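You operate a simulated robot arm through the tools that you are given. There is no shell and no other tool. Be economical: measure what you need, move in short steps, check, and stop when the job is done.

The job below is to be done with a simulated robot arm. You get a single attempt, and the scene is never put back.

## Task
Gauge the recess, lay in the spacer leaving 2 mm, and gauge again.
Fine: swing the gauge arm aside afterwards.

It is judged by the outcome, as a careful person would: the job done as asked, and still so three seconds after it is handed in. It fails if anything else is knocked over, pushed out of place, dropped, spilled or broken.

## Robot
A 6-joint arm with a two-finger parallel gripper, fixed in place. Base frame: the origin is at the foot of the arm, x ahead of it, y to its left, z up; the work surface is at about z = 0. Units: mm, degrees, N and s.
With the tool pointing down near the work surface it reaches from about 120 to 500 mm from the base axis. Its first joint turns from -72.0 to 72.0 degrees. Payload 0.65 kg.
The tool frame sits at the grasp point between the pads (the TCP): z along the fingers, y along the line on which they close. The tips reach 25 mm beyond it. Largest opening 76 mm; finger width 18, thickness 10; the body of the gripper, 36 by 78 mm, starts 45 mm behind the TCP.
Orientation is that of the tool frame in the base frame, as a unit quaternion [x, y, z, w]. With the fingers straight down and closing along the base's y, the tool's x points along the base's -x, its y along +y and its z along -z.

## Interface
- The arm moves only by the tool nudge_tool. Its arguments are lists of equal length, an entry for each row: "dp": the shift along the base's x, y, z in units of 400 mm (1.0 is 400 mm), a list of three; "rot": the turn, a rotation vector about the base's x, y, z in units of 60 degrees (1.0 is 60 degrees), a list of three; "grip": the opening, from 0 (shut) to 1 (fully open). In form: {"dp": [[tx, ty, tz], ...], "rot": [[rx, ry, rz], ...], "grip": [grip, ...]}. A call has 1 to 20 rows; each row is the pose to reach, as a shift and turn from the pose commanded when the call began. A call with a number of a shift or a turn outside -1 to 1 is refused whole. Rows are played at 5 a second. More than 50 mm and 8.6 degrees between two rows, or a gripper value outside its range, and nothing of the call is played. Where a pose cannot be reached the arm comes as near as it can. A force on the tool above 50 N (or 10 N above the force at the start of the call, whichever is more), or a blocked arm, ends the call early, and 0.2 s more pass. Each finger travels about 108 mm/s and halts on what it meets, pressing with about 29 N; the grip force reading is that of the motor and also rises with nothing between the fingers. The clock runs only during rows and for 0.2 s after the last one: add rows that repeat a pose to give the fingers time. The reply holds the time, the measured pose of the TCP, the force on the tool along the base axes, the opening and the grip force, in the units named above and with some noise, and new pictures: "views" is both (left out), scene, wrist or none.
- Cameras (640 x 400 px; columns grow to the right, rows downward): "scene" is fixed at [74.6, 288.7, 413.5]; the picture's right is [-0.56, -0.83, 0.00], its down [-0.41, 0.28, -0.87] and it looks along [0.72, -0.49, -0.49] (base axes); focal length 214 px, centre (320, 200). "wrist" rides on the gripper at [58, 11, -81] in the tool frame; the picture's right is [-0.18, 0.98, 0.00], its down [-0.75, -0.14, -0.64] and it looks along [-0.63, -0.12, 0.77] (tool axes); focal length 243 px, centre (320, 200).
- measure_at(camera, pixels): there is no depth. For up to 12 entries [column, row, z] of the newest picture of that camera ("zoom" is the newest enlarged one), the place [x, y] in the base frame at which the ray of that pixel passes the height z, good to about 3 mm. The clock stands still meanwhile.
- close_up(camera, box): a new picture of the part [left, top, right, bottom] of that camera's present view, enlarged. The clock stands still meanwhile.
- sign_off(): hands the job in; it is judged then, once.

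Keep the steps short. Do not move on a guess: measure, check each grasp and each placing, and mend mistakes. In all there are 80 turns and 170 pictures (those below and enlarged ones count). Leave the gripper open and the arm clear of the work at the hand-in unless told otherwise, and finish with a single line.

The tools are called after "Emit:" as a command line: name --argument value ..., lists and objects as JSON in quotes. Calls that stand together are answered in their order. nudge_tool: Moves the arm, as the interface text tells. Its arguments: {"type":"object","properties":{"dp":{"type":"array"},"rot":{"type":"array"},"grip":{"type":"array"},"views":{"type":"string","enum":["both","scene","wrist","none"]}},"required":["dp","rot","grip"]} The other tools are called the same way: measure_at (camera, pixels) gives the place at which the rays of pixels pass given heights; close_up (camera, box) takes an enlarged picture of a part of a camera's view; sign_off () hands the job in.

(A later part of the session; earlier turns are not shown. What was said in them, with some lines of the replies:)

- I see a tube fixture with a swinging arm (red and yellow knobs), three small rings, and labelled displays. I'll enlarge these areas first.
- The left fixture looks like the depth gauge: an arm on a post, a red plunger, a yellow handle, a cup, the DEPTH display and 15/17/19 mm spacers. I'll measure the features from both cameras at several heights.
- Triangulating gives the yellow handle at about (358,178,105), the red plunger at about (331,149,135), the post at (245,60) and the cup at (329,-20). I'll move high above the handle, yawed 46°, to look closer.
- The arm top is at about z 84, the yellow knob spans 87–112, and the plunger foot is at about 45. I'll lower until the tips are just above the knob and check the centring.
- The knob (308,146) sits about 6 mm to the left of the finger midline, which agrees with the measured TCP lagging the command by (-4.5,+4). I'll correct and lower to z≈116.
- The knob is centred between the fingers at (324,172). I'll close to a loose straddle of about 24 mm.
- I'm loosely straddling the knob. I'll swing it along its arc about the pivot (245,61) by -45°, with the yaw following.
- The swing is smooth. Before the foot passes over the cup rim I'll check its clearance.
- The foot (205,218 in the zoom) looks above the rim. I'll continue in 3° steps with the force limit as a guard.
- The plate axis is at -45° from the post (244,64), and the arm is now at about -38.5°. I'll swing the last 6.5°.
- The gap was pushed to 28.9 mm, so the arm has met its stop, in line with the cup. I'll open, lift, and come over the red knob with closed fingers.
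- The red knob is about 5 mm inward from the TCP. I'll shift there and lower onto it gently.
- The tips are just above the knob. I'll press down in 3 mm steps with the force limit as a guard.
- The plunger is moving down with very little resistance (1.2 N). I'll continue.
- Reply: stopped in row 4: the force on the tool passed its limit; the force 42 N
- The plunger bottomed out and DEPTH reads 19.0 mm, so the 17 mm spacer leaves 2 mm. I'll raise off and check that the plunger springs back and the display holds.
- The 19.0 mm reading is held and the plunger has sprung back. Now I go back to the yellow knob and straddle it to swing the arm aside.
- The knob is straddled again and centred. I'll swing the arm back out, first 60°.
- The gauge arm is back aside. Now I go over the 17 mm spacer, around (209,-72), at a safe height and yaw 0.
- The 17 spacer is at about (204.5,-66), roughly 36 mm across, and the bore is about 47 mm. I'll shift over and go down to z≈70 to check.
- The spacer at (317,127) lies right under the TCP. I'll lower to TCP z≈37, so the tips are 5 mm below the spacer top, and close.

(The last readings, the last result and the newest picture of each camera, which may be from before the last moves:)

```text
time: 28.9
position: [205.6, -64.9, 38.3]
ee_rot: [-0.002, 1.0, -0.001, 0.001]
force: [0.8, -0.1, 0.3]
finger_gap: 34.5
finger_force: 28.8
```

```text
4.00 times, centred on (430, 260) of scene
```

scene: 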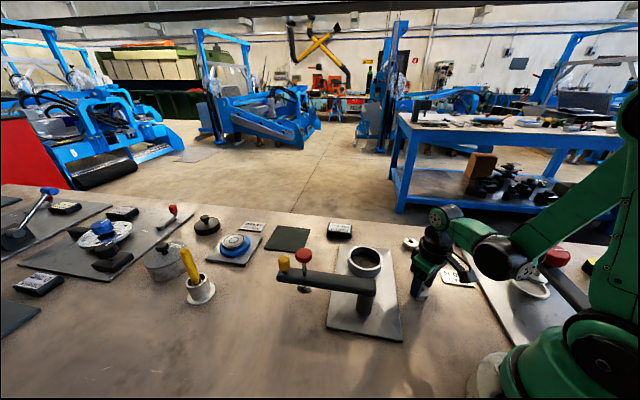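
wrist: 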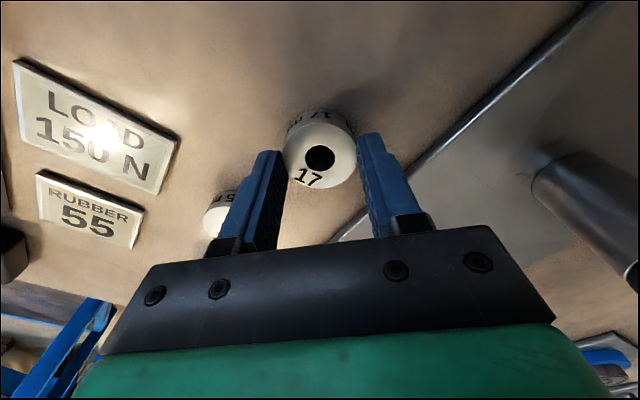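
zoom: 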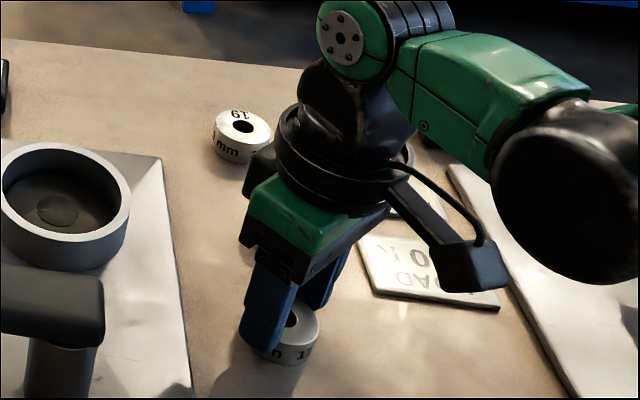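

The gap is 34.5 mm with 28.8 N of force, so the spacer is held. I'll lift straight up and check.

Emit:
nudge_tool --dp '[[0, 0, 0.03], [0, 0, 0.1], [0, 0, 0.2], [0, 0, 0.25], [0, 0, 0.25]]' --rot '[[0, 0, 0], [0, 0, 0], [0, 0, 0], [0, 0, 0], [0, 0, 0]]' --grip '[0.4, 0.4, 0.4, 0.4, 0.4]' --views "wrist"

Emit:
close_up --camera "scene" --box '[330, 200, 490, 310]'

```text
time: 30.1
position: [208.5, -64.4, 138.6]
ee_rot: [-0.002, 1.0, -0.001, 0.001]
force: [-0.2, -0.1, -1.1]
finger_gap: 34.7
finger_force: 29.1
```

wrist: 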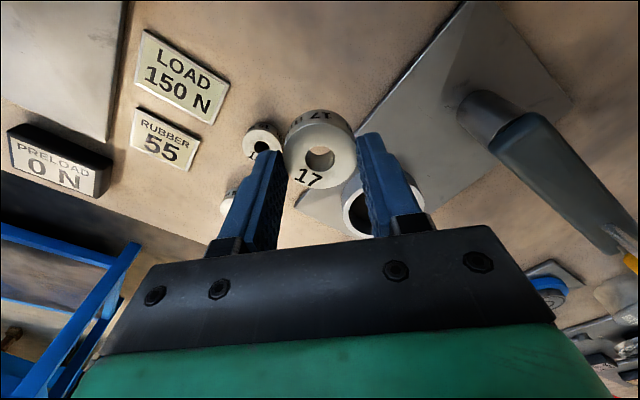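

```text
3.64 times, centred on (410, 255) of scene
```

zoom: 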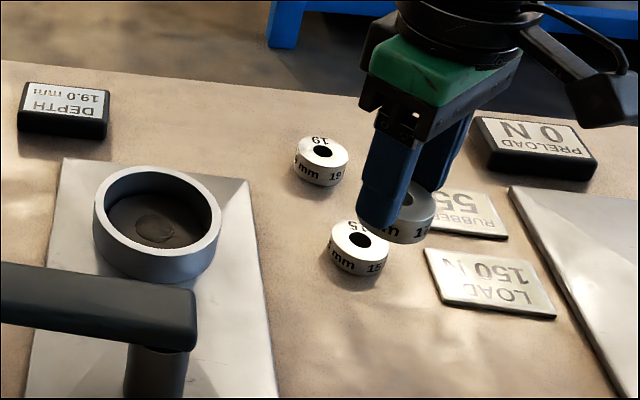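

Held firmly. The cup seems to be about 76 mm outside and 63 mm inside with the rim at about z 25, so the fingertips fit in. I'll go beside the cup to get an unobstructed wrist view of it.

Emit:
nudge_tool --dp '[[0.0675, -0.048, 0], [0.135, -0.096, 0], [0.2025, -0.145, 0], [0.2025, -0.145, 0]]' --rot '[[0, 0, 0], [0, 0, 0], [0, 0, 0], [0, 0, 0]]' --grip '[0.4, 0.4, 0.4, 0.4]' --views "wrist"

Emit:
close_up --camera "wrist" --box '[360, 50, 560, 210]'

Emit:
close_up --camera "scene" --box '[330, 230, 400, 290]'

```text
time: 31.1
position: [290.3, -125.2, 138.0]
ee_rot: [-0.002, 1.0, -0.001, 0.001]
force: [0.1, 0.4, -1.5]
finger_gap: 34.3
finger_force: 29.7
```

wrist: 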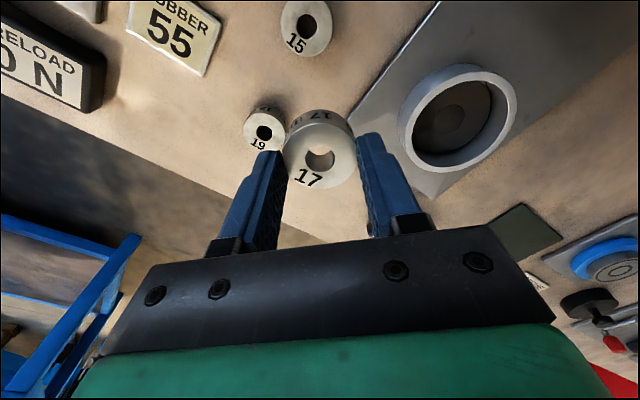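

```text
2.50 times, centred on (460, 130) of wrist
```

zoom: 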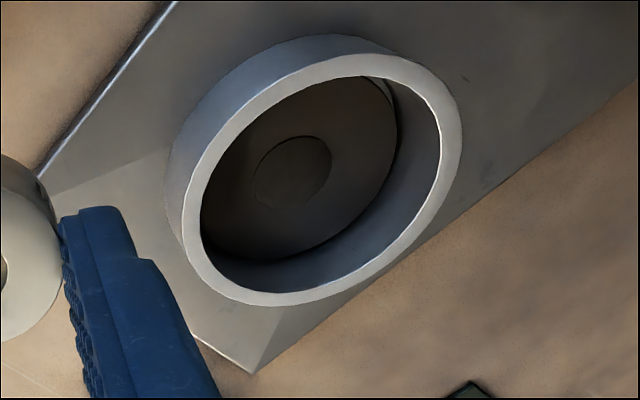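

```text
6.67 times, centred on (365, 260) of scene
```

zoom: 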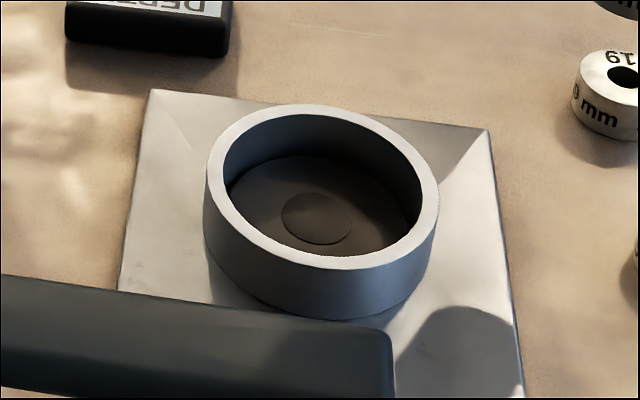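

Emit:
measure_at --camera "wrist" --pixels '[[405.2, 136, 25], [516.8, 102, 25], [480, 72, 25], [442, 172.4, 25], [412.4, 136, 25], [508, 108, 25], [478, 81, 25], [440, 166.4, 25], [448.4, 118.8, 6]]'

Emit:
measure_at --camera "zoom" --pixels '[[206, 185, 25], [439, 195, 25], [310, 104, 25], [330, 270, 25], [223, 180, 25], [423, 205, 25], [315, 114, 25], [330, 256, 25], [317, 219, 6]]'

```text
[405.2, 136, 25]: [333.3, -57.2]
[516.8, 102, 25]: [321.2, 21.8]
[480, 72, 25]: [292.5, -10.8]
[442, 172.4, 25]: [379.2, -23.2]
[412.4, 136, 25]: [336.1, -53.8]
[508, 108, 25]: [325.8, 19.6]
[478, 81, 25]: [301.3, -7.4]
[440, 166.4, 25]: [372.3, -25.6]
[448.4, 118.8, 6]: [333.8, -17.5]
```

```text
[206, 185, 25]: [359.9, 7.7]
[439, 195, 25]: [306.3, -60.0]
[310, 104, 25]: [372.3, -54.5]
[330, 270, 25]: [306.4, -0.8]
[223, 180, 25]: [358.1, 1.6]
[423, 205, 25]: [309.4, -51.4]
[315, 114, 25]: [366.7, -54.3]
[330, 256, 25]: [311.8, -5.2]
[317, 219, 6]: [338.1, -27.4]
```

Stereo gives the cup centre at about (331,-21.5), rim z≈31 and floor z≈12. I'll move over it and down so the spacer bottom hangs just above the rim.

Emit:
nudge_tool --dp '[[0.034, 0.0865, 0], [0.068, 0.173, 0], [0.102, 0.259, 0], [0.102, 0.259, -0.08], [0.102, 0.259, -0.15], [0.102, 0.259, -0.15]]' --rot '[[0, 0, 0], [0, 0, 0], [0, 0, 0], [0, 0, 0], [0, 0, 0], [0, 0, 0]]' --grip '[0.4, 0.4, 0.4, 0.4, 0.4, 0.4]' --views "wrist"

Emit:
close_up --camera "scene" --box '[330, 220, 410, 290]'

```text
time: 32.5
position: [328.5, -20.2, 76.3]
ee_rot: [-0.002, 1.0, -0.002, 0.001]
force: [0.1, 0.1, -1.2]
finger_gap: 34.5
finger_force: 29.2
```

wrist: 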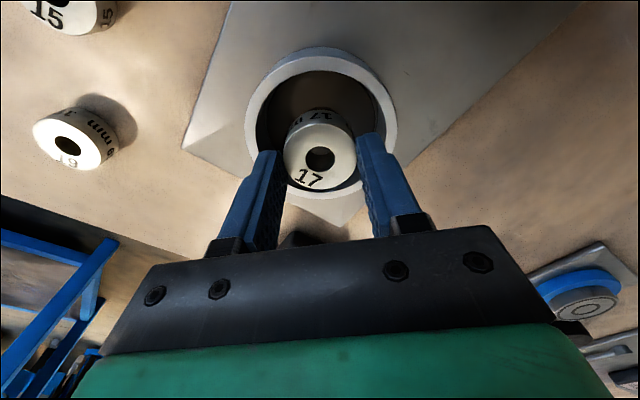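

```text
5.71 times, centred on (370, 255) of scene
```

zoom: 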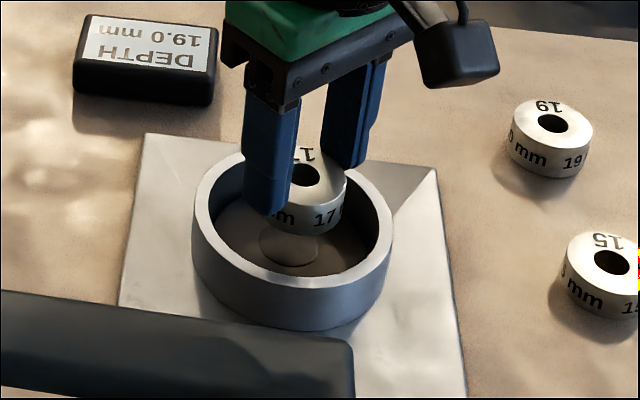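

The spacer is well centred, in a bore about 71 mm wide. I'll lower it gently toward the floor.

Emit:
nudge_tool --dp '[[0, 0, -0.02], [0, 0, -0.04], [0, 0, -0.05], [0, 0, -0.058], [0, 0, -0.058]]' --rot '[[0, 0, 0], [0, 0, 0], [0, 0, 0], [0, 0, 0], [0, 0, 0]]' --grip '[0.4, 0.4, 0.4, 0.4, 0.4]' --views "wrist"

Emit:
close_up --camera "scene" --box '[330, 220, 410, 290]'

```text
time: 33.7
position: [329.5, -20.1, 54.0]
ee_rot: [-0.002, 1.0, -0.001, 0.001]
force: [-0.4, 1.4, -1.7]
finger_gap: 34.1
finger_force: 29.1
```

wrist: 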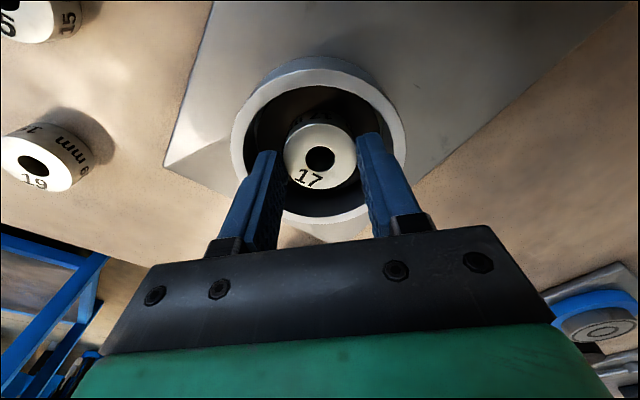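

```text
5.71 times, centred on (370, 255) of scene
```

zoom: 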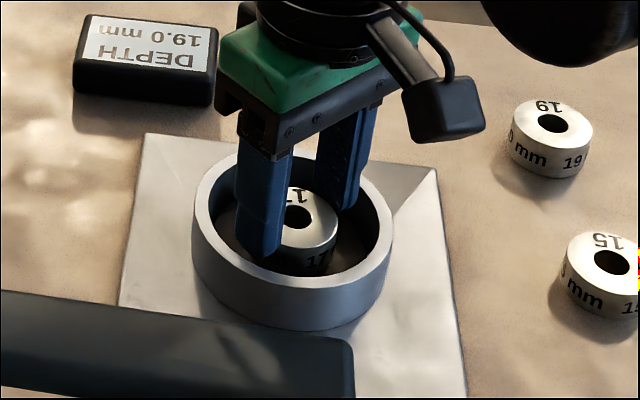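

Centred. I'll go on in 1 mm steps and watch for contact.

Emit:
nudge_tool --dp '[[0, 0, -0.0025], [0, 0, -0.005], [0, 0, -0.0075], [0, 0, -0.0075]]' --rot '[[0, 0, 0], [0, 0, 0], [0, 0, 0], [0, 0, 0]]' --grip '[0.4, 0.4, 0.4, 0.4]' --views "none"

```text
time: 34.7
position: [329.7, -19.7, 50.2]
ee_rot: [-0.001, 1.0, -0.001, 0.001]
force: [-3.5, -3.6, 25.1]
finger_gap: 34.4
finger_force: 29.0
```

Contact at 25 N, so the spacer is on the floor. I'll open slightly to about 41 mm and lift clear.

Emit:
nudge_tool --dp '[[0, 0, 0.002], [0, 0, 0.002], [0, 0, 0.002], [0, 0, 0.03], [0, 0, 0.08], [0, 0, 0.18], [0, 0, 0.28], [0, 0, 0.28]]' --rot '[[0, 0, 0], [0, 0, 0], [0, 0, 0], [0, 0, 0], [0, 0, 0], [0, 0, 0], [0, 0, 0], [0, 0, 0]]' --grip '[0.54, 0.54, 0.54, 0.54, 0.54, 0.54, 0.8, 0.8]'

Emit:
close_up --camera "scene" --box '[330, 220, 410, 290]'

```text
time: 36.5
position: [332.1, -20.2, 166.7]
ee_rot: [-0.003, 1.0, -0.001, 0.001]
force: [-0.1, -0.4, 0.2]
finger_gap: 60.6
finger_force: 0.1
```

scene: 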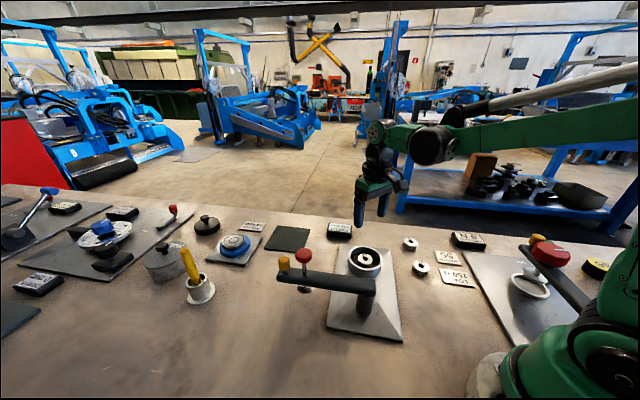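
wrist: 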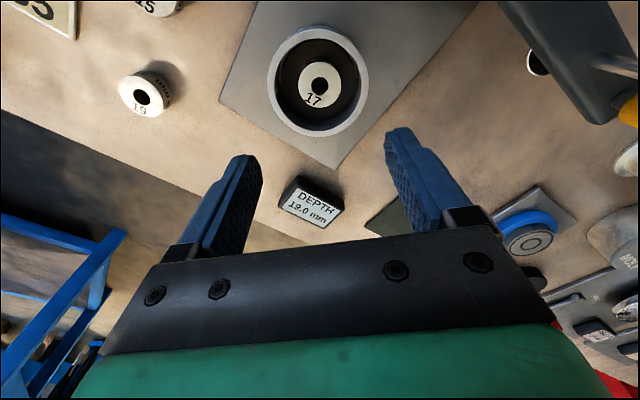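

```text
5.71 times, centred on (370, 255) of scene
```

zoom: 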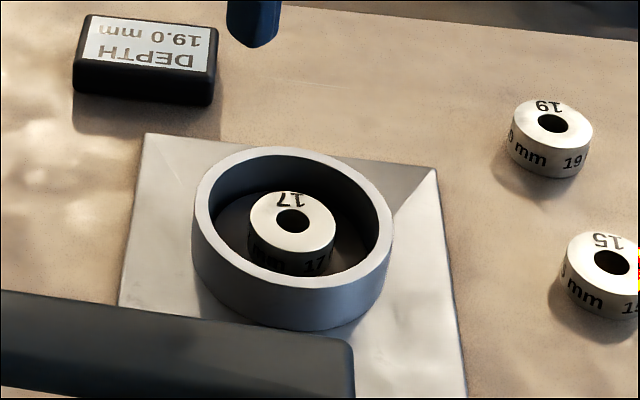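

The spacer is seated flat in the recess and the other spacers are untouched. I go back above the yellow knob with yaw 46°.

Emit:
nudge_tool --dp '[[0, 0, 0.1], [0.01, 0.083, 0.1], [0.02, 0.166, 0.1], [0.03, 0.249, 0.1], [0.04, 0.332, 0.1], [0.05, 0.415, 0.1], [0.0585, 0.499, 0.1], [0.0585, 0.499, 0.02], [0.0585, 0.499, -0.05], [0.0585, 0.499, -0.05]]' --rot '[[0, 0, 0], [0, 0, 0.128], [0, 0, 0.256], [0, 0, 0.384], [0, 0, 0.512], [0, 0, 0.64], [0, 0, 0.767], [0, 0, 0.767], [0, 0, 0.767], [0, 0, 0.767]]' --grip '[0.8, 0.8, 0.8, 0.8, 0.8, 0.8, 0.8, 0.8, 0.8, 0.8]' --views "wrist"

```text
time: 38.7
position: [354.9, 179.9, 143.9]
ee_rot: [-0.392, 0.92, -0.001, 0.001]
force: [0.4, -0.5, 0.0]
finger_gap: 61.0
finger_force: 0.0
```

wrist: 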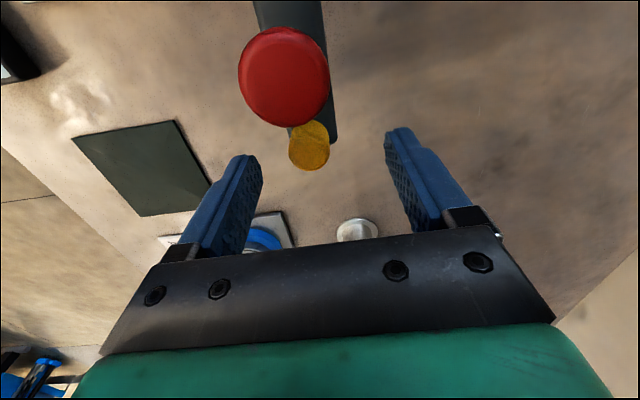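

The knob is offset as it was the first time. I'll apply the same correction, lower, and straddle.

Emit:
nudge_tool --dp '[[0.01, -0.0105, 0], [0.01, -0.0105, -0.035], [0.01, -0.0105, -0.07], [0.01, -0.0105, -0.07], [0.01, -0.0105, -0.07], [0.01, -0.0105, -0.07]]' --rot '[[0, 0, 0], [0, 0, 0], [0, 0, 0], [0, 0, 0], [0, 0, 0], [0, 0, 0]]' --grip '[0.8, 0.8, 0.8, 0.5, 0.32, 0.32]' --views "wrist"

```text
time: 40.1
position: [356.3, 175.9, 115.9]
ee_rot: [-0.392, 0.92, 0.0, 0.001]
force: [1.0, -0.5, -0.9]
finger_gap: 25.1
finger_force: 0.8
```

wrist: 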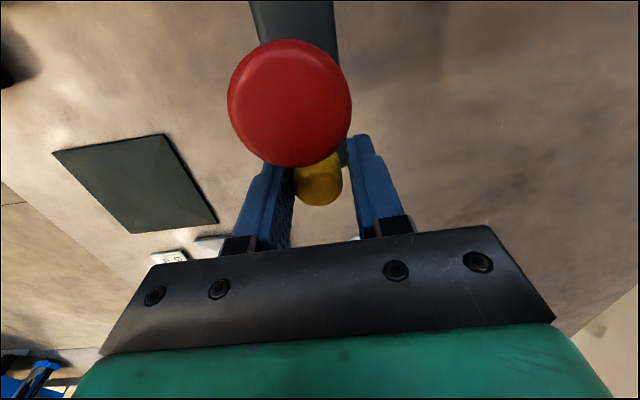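

Emit:
nudge_tool --dp '[[0.0278, -0.0308, 0], [0.052, -0.064, 0], [0.0728, -0.1, 0], [0.0895, -0.1378, 0], [0.1023, -0.177, 0], [0.111, -0.2175, 0], [0.1153, -0.2585, 0], [0.1153, -0.3, 0], [0.111, -0.341, 0], [0.1023, -0.3815, 0], [0.1023, -0.3815, 0]]' --rot '[[0, 0, -0.1], [0, 0, -0.2], [0, 0, -0.3], [0, 0, -0.4], [0, 0, -0.5], [0, 0, -0.6], [0, 0, -0.7], [0, 0, -0.8], [0, 0, -0.9], [0, 0, -1.0], [0, 0, -1.0]]' --grip '[0.32, 0.32, 0.32, 0.32, 0.32, 0.32, 0.32, 0.32, 0.32, 0.32, 0.32]' --views "wrist"

```text
time: 42.5
position: [397.2, 24.0, 117.0]
ee_rot: [0.121, 0.993, -0.002, 0.001]
force: [-0.4, 0.9, -0.2]
finger_gap: 24.5
finger_force: 0.1
```

wrist: 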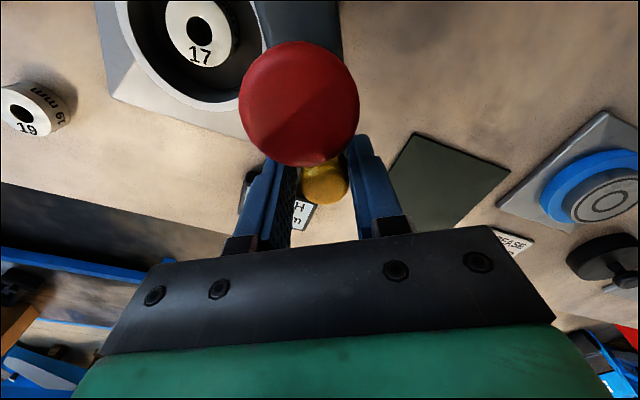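

Emit:
nudge_tool --dp '[[-0.0128, -0.0393, 0], [-0.0295, -0.077, 0], [-0.0503, -0.113, 0], [-0.0745, -0.1463, 0], [-0.0903, -0.1645, 0], [-0.1048, -0.1795, 0], [-0.1048, -0.1795, 0]]' --rot '[[0, 0, -0.1], [0, 0, -0.2], [0, 0, -0.3], [0, 0, -0.4], [0, 0, -0.458], [0, 0, -0.508], [0, 0, -0.508]]' --grip '[0.32, 0.32, 0.32, 0.32, 0.32, 0.32, 0.32]' --views "wrist"

Emit:
close_up --camera "scene" --box '[310, 200, 430, 300]'

```text
time: 44.1
position: [356.5, -49.3, 113.6]
ee_rot: [0.377, 0.926, -0.001, 0.001]
force: [1.9, 4.3, 1.3]
finger_gap: 27.8
finger_force: 2.7
```

wrist: 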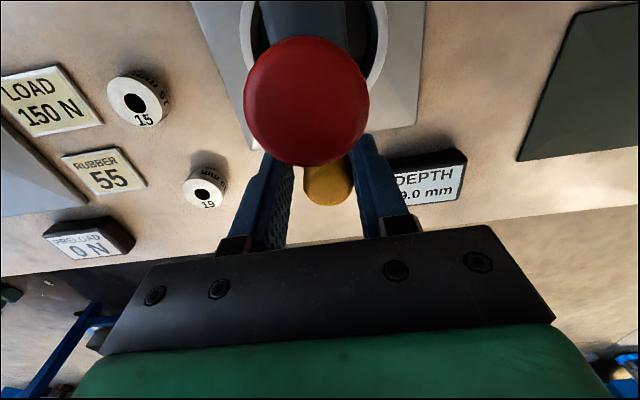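

```text
4.00 times, centred on (370, 250) of scene
```

zoom: 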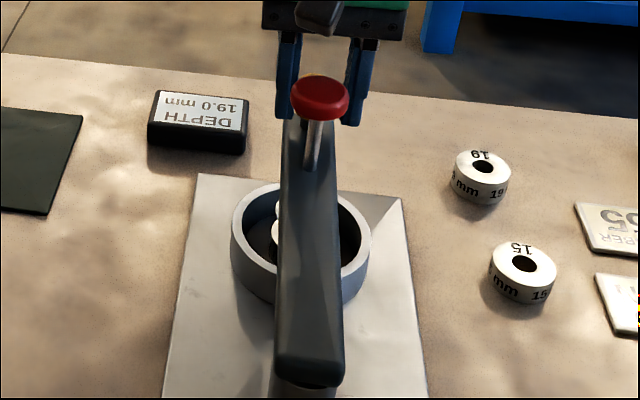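

At the stop again (27.8 mm gap). I'll open, lift, and come above the red knob at about (330,-18), closed.

Emit:
nudge_tool --dp '[[0.003, 0.003, 0], [0.003, 0.003, 0.07], [0.003, 0.003, 0.17], [-0.032, 0.04, 0.17], [-0.066, 0.078, 0.17], [-0.066, 0.078, 0.17], [-0.066, 0.078, 0.12], [-0.066, 0.078, 0.12]]' --rot '[[0, 0, 0], [0, 0, 0], [0, 0, 0], [0, 0, 0], [0, 0, 0], [0, 0, 0], [0, 0, 0], [0, 0, 0]]' --grip '[0.5, 0.6, 0.6, 0.6, 0.3, 0, 0, 0]' --views "wrist"

Emit:
close_up --camera "scene" --box '[310, 190, 430, 290]'

```text
time: 45.9
position: [327.9, -15.3, 163.3]
ee_rot: [0.378, 0.926, -0.001, 0.001]
force: [0.6, -0.4, 0.1]
finger_gap: 0.0
finger_force: 24.0
```

wrist: 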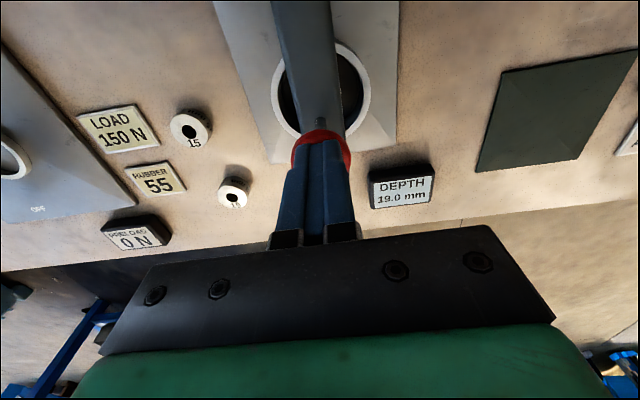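

```text
4.00 times, centred on (370, 240) of scene
```

zoom: 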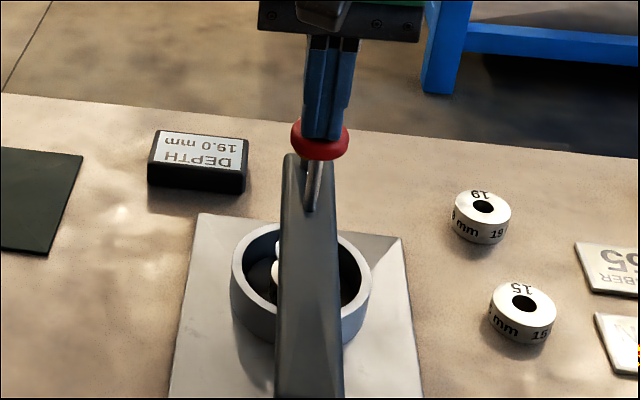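

Aligned over the knob. I'll press in 2 mm steps, expecting to bottom out near TCP z 147.

Emit:
nudge_tool --dp '[[0, 0, -0.005], [0, 0, -0.01], [0, 0, -0.015], [0, 0, -0.02], [0, 0, -0.025], [0, 0, -0.03], [0, 0, -0.035], [0, 0, -0.04], [0, 0, -0.045]]' --rot '[[0, 0, 0], [0, 0, 0], [0, 0, 0], [0, 0, 0], [0, 0, 0], [0, 0, 0], [0, 0, 0], [0, 0, 0], [0, 0, 0]]' --grip '[0, 0, 0, 0, 0, 0, 0, 0, 0]' --views "wrist"

Emit:
close_up --camera "wrist" --box '[350, 150, 470, 225]'

```text
time: 47.9
position: [329.3, -16.8, 145.6]
ee_rot: [0.376, 0.927, -0.001, 0.0]
force: [-2.0, 0.7, 46.3]
finger_gap: 0.2
finger_force: 23.7
```

wrist: 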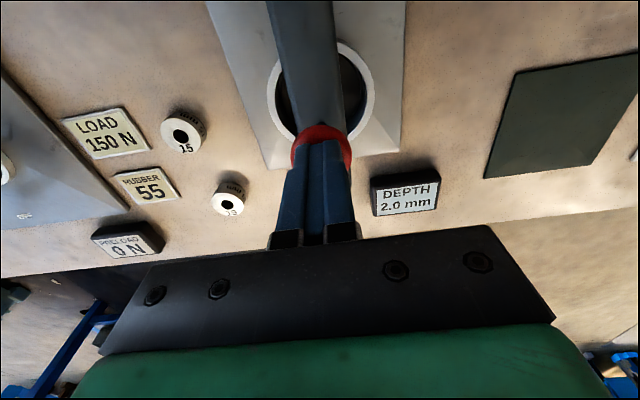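

```text
5.33 times, centred on (410, 188) of wrist
```

zoom: 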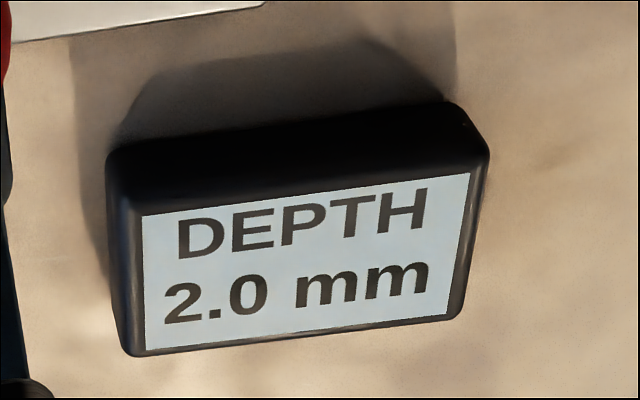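

DEPTH reads 2.0 mm, as wanted. I'll lift off and return to the yellow knob to swing the arm aside.

Emit:
nudge_tool --dp '[[0, 0, 0.03], [0, 0, 0.1], [0.032, -0.036, 0.1], [0.064, -0.0725, 0.1], [0.064, -0.0725, 0.05], [0.064, -0.0725, 0], [0.064, -0.0725, 0]]' --rot '[[0, 0, 0], [0, 0, 0], [0, 0, 0], [0, 0, 0], [0, 0, 0], [0, 0, 0], [0, 0, 0]]' --grip '[0, 0, 0.3, 0.8, 0.8, 0.8, 0.8]' --views "wrist"

```text
time: 49.5
position: [352.8, -44.4, 143.9]
ee_rot: [0.378, 0.926, -0.002, 0.001]
force: [0.3, 0.2, 0.0]
finger_gap: 60.6
finger_force: 0.0
```

wrist: 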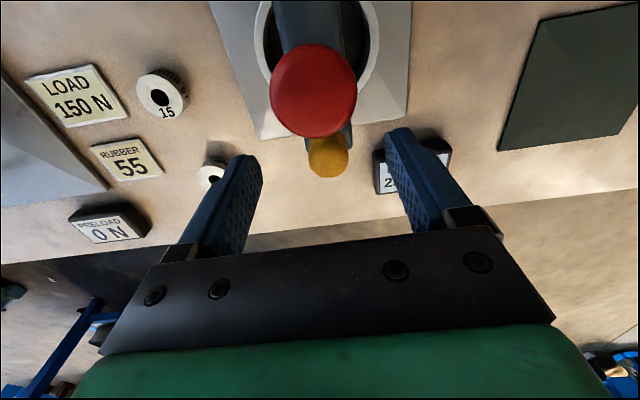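

Emit:
nudge_tool --dp '[[0.006, 0.006, 0], [0.006, 0.006, -0.035], [0.006, 0.006, -0.07], [0.006, 0.006, -0.07], [0.006, 0.006, -0.07], [0.006, 0.006, -0.07]]' --rot '[[0, 0, 0], [0, 0, 0], [0, 0, 0], [0, 0, 0], [0, 0, 0], [0, 0, 0]]' --grip '[0.8, 0.8, 0.8, 0.5, 0.32, 0.32]' --views "wrist"

```text
time: 50.9
position: [356.3, -42.7, 116.1]
ee_rot: [0.377, 0.926, -0.001, 0.001]
force: [-0.3, -0.3, -0.6]
finger_gap: 24.1
finger_force: 0.1
```

wrist: 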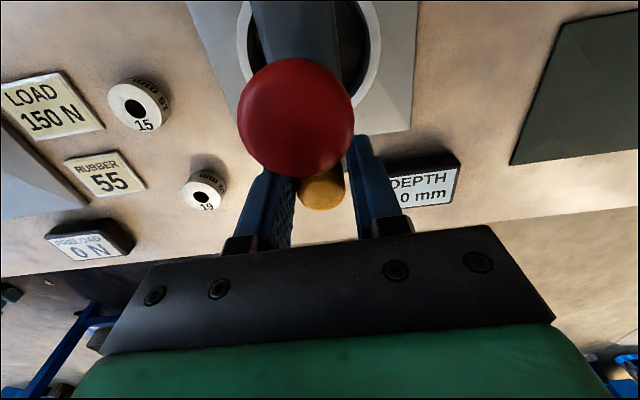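

Knob straddled. I'll swing the arm out along the same arc as before.

Emit:
nudge_tool --dp '[[0.0275, 0.0308, 0], [0.0515, 0.0645, 0], [0.072, 0.1005, 0], [0.0885, 0.1383, 0], [0.101, 0.1778, 0], [0.1093, 0.2183, 0], [0.1133, 0.2593, 0], [0.113, 0.3008, 0], [0.1085, 0.3418, 0], [0.0995, 0.3823, 0], [0.0995, 0.3823, 0]]' --rot '[[0, 0, 0.1], [0, 0, 0.2], [0, 0, 0.3], [0, 0, 0.4], [0, 0, 0.5], [0, 0, 0.6], [0, 0, 0.7], [0, 0, 0.8], [0, 0, 0.9], [0, 0, 1.0], [0, 0, 1.0]]' --grip '[0.32, 0.32, 0.32, 0.32, 0.32, 0.32, 0.32, 0.32, 0.32, 0.32, 0.32]' --views "wrist"

```text
time: 53.3
position: [396.9, 109.6, 116.4]
ee_rot: [-0.137, 0.991, 0.0, 0.001]
force: [0.0, -0.6, 0.0]
finger_gap: 24.7
finger_force: 0.3
```

wrist: 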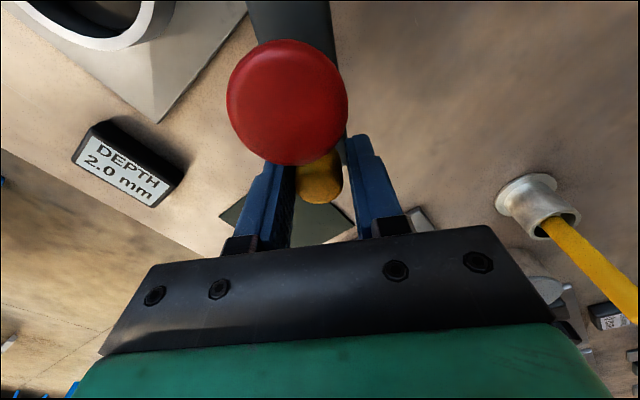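

Emit:
nudge_tool --dp '[[-0.013, 0.039, 0], [-0.03, 0.0768, 0], [-0.051, 0.1125, 0], [-0.0755, 0.1458, 0], [-0.1035, 0.1763, 0], [-0.1035, 0.1763, 0], [-0.1035, 0.1763, 0], [-0.1035, 0.1763, 0.06], [-0.1035, 0.1763, 0.16], [-0.1035, 0.1763, 0.25], [-0.1035, 0.1763, 0.35], [-0.1035, 0.1763, 0.35]]' --rot '[[0, 0, 0.1], [0, 0, 0.2], [0, 0, 0.3], [0, 0, 0.4], [0, 0, 0.5], [0, 0, 0.5], [0, 0, 0.5], [0, 0, 0.5], [0, 0, 0.5], [0, 0, 0.5], [0, 0, 0.5], [0, 0, 0.5]]' --grip '[0.32, 0.32, 0.32, 0.32, 0.32, 0.32, 0.8, 0.8, 0.8, 1, 1, 1]'

Emit:
close_up --camera "scene" --box '[260, 210, 500, 360]'

```text
time: 55.9
position: [355.6, 179.5, 260.3]
ee_rot: [-0.388, 0.922, 0.0, 0.002]
force: [0.2, 0.1, 0.4]
finger_gap: 75.9
finger_force: 0.1
```

scene: 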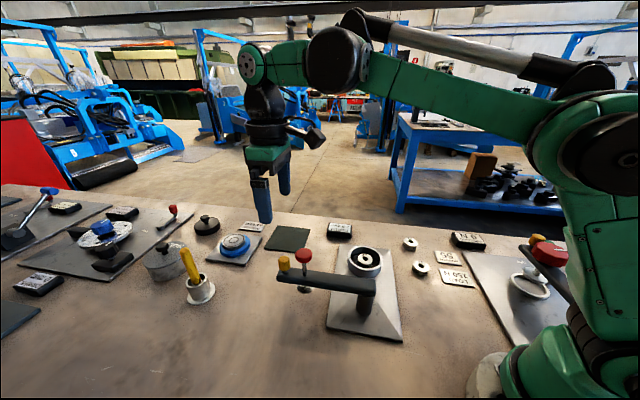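
wrist: 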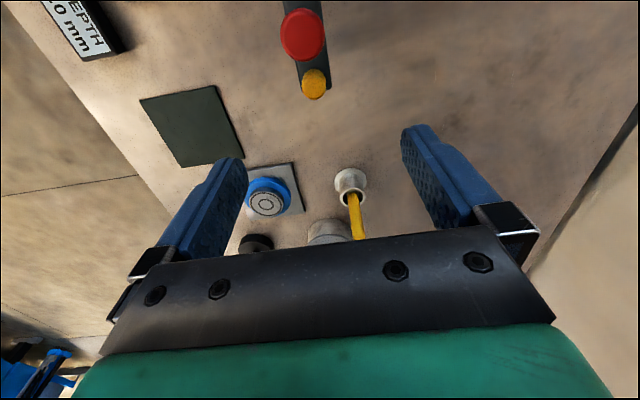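

```text
2.67 times, centred on (380, 285) of scene
```

zoom: 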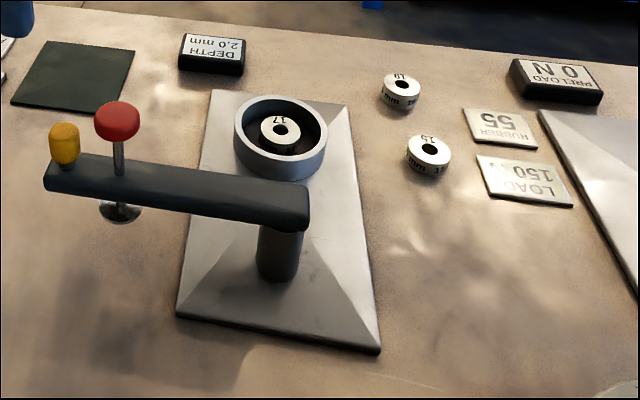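

The arm is aside, the 17 mm spacer is in the recess, the display holds 2.0 mm, nothing else has moved, and the gripper is open and clear. I'm handing in.

Emit:
sign_off

```text
The job is handed in.
```

The recess gauged 19.0 mm; with the 17 mm spacer laid in it gauges 2.0 mm, and the gauge arm is swung aside.
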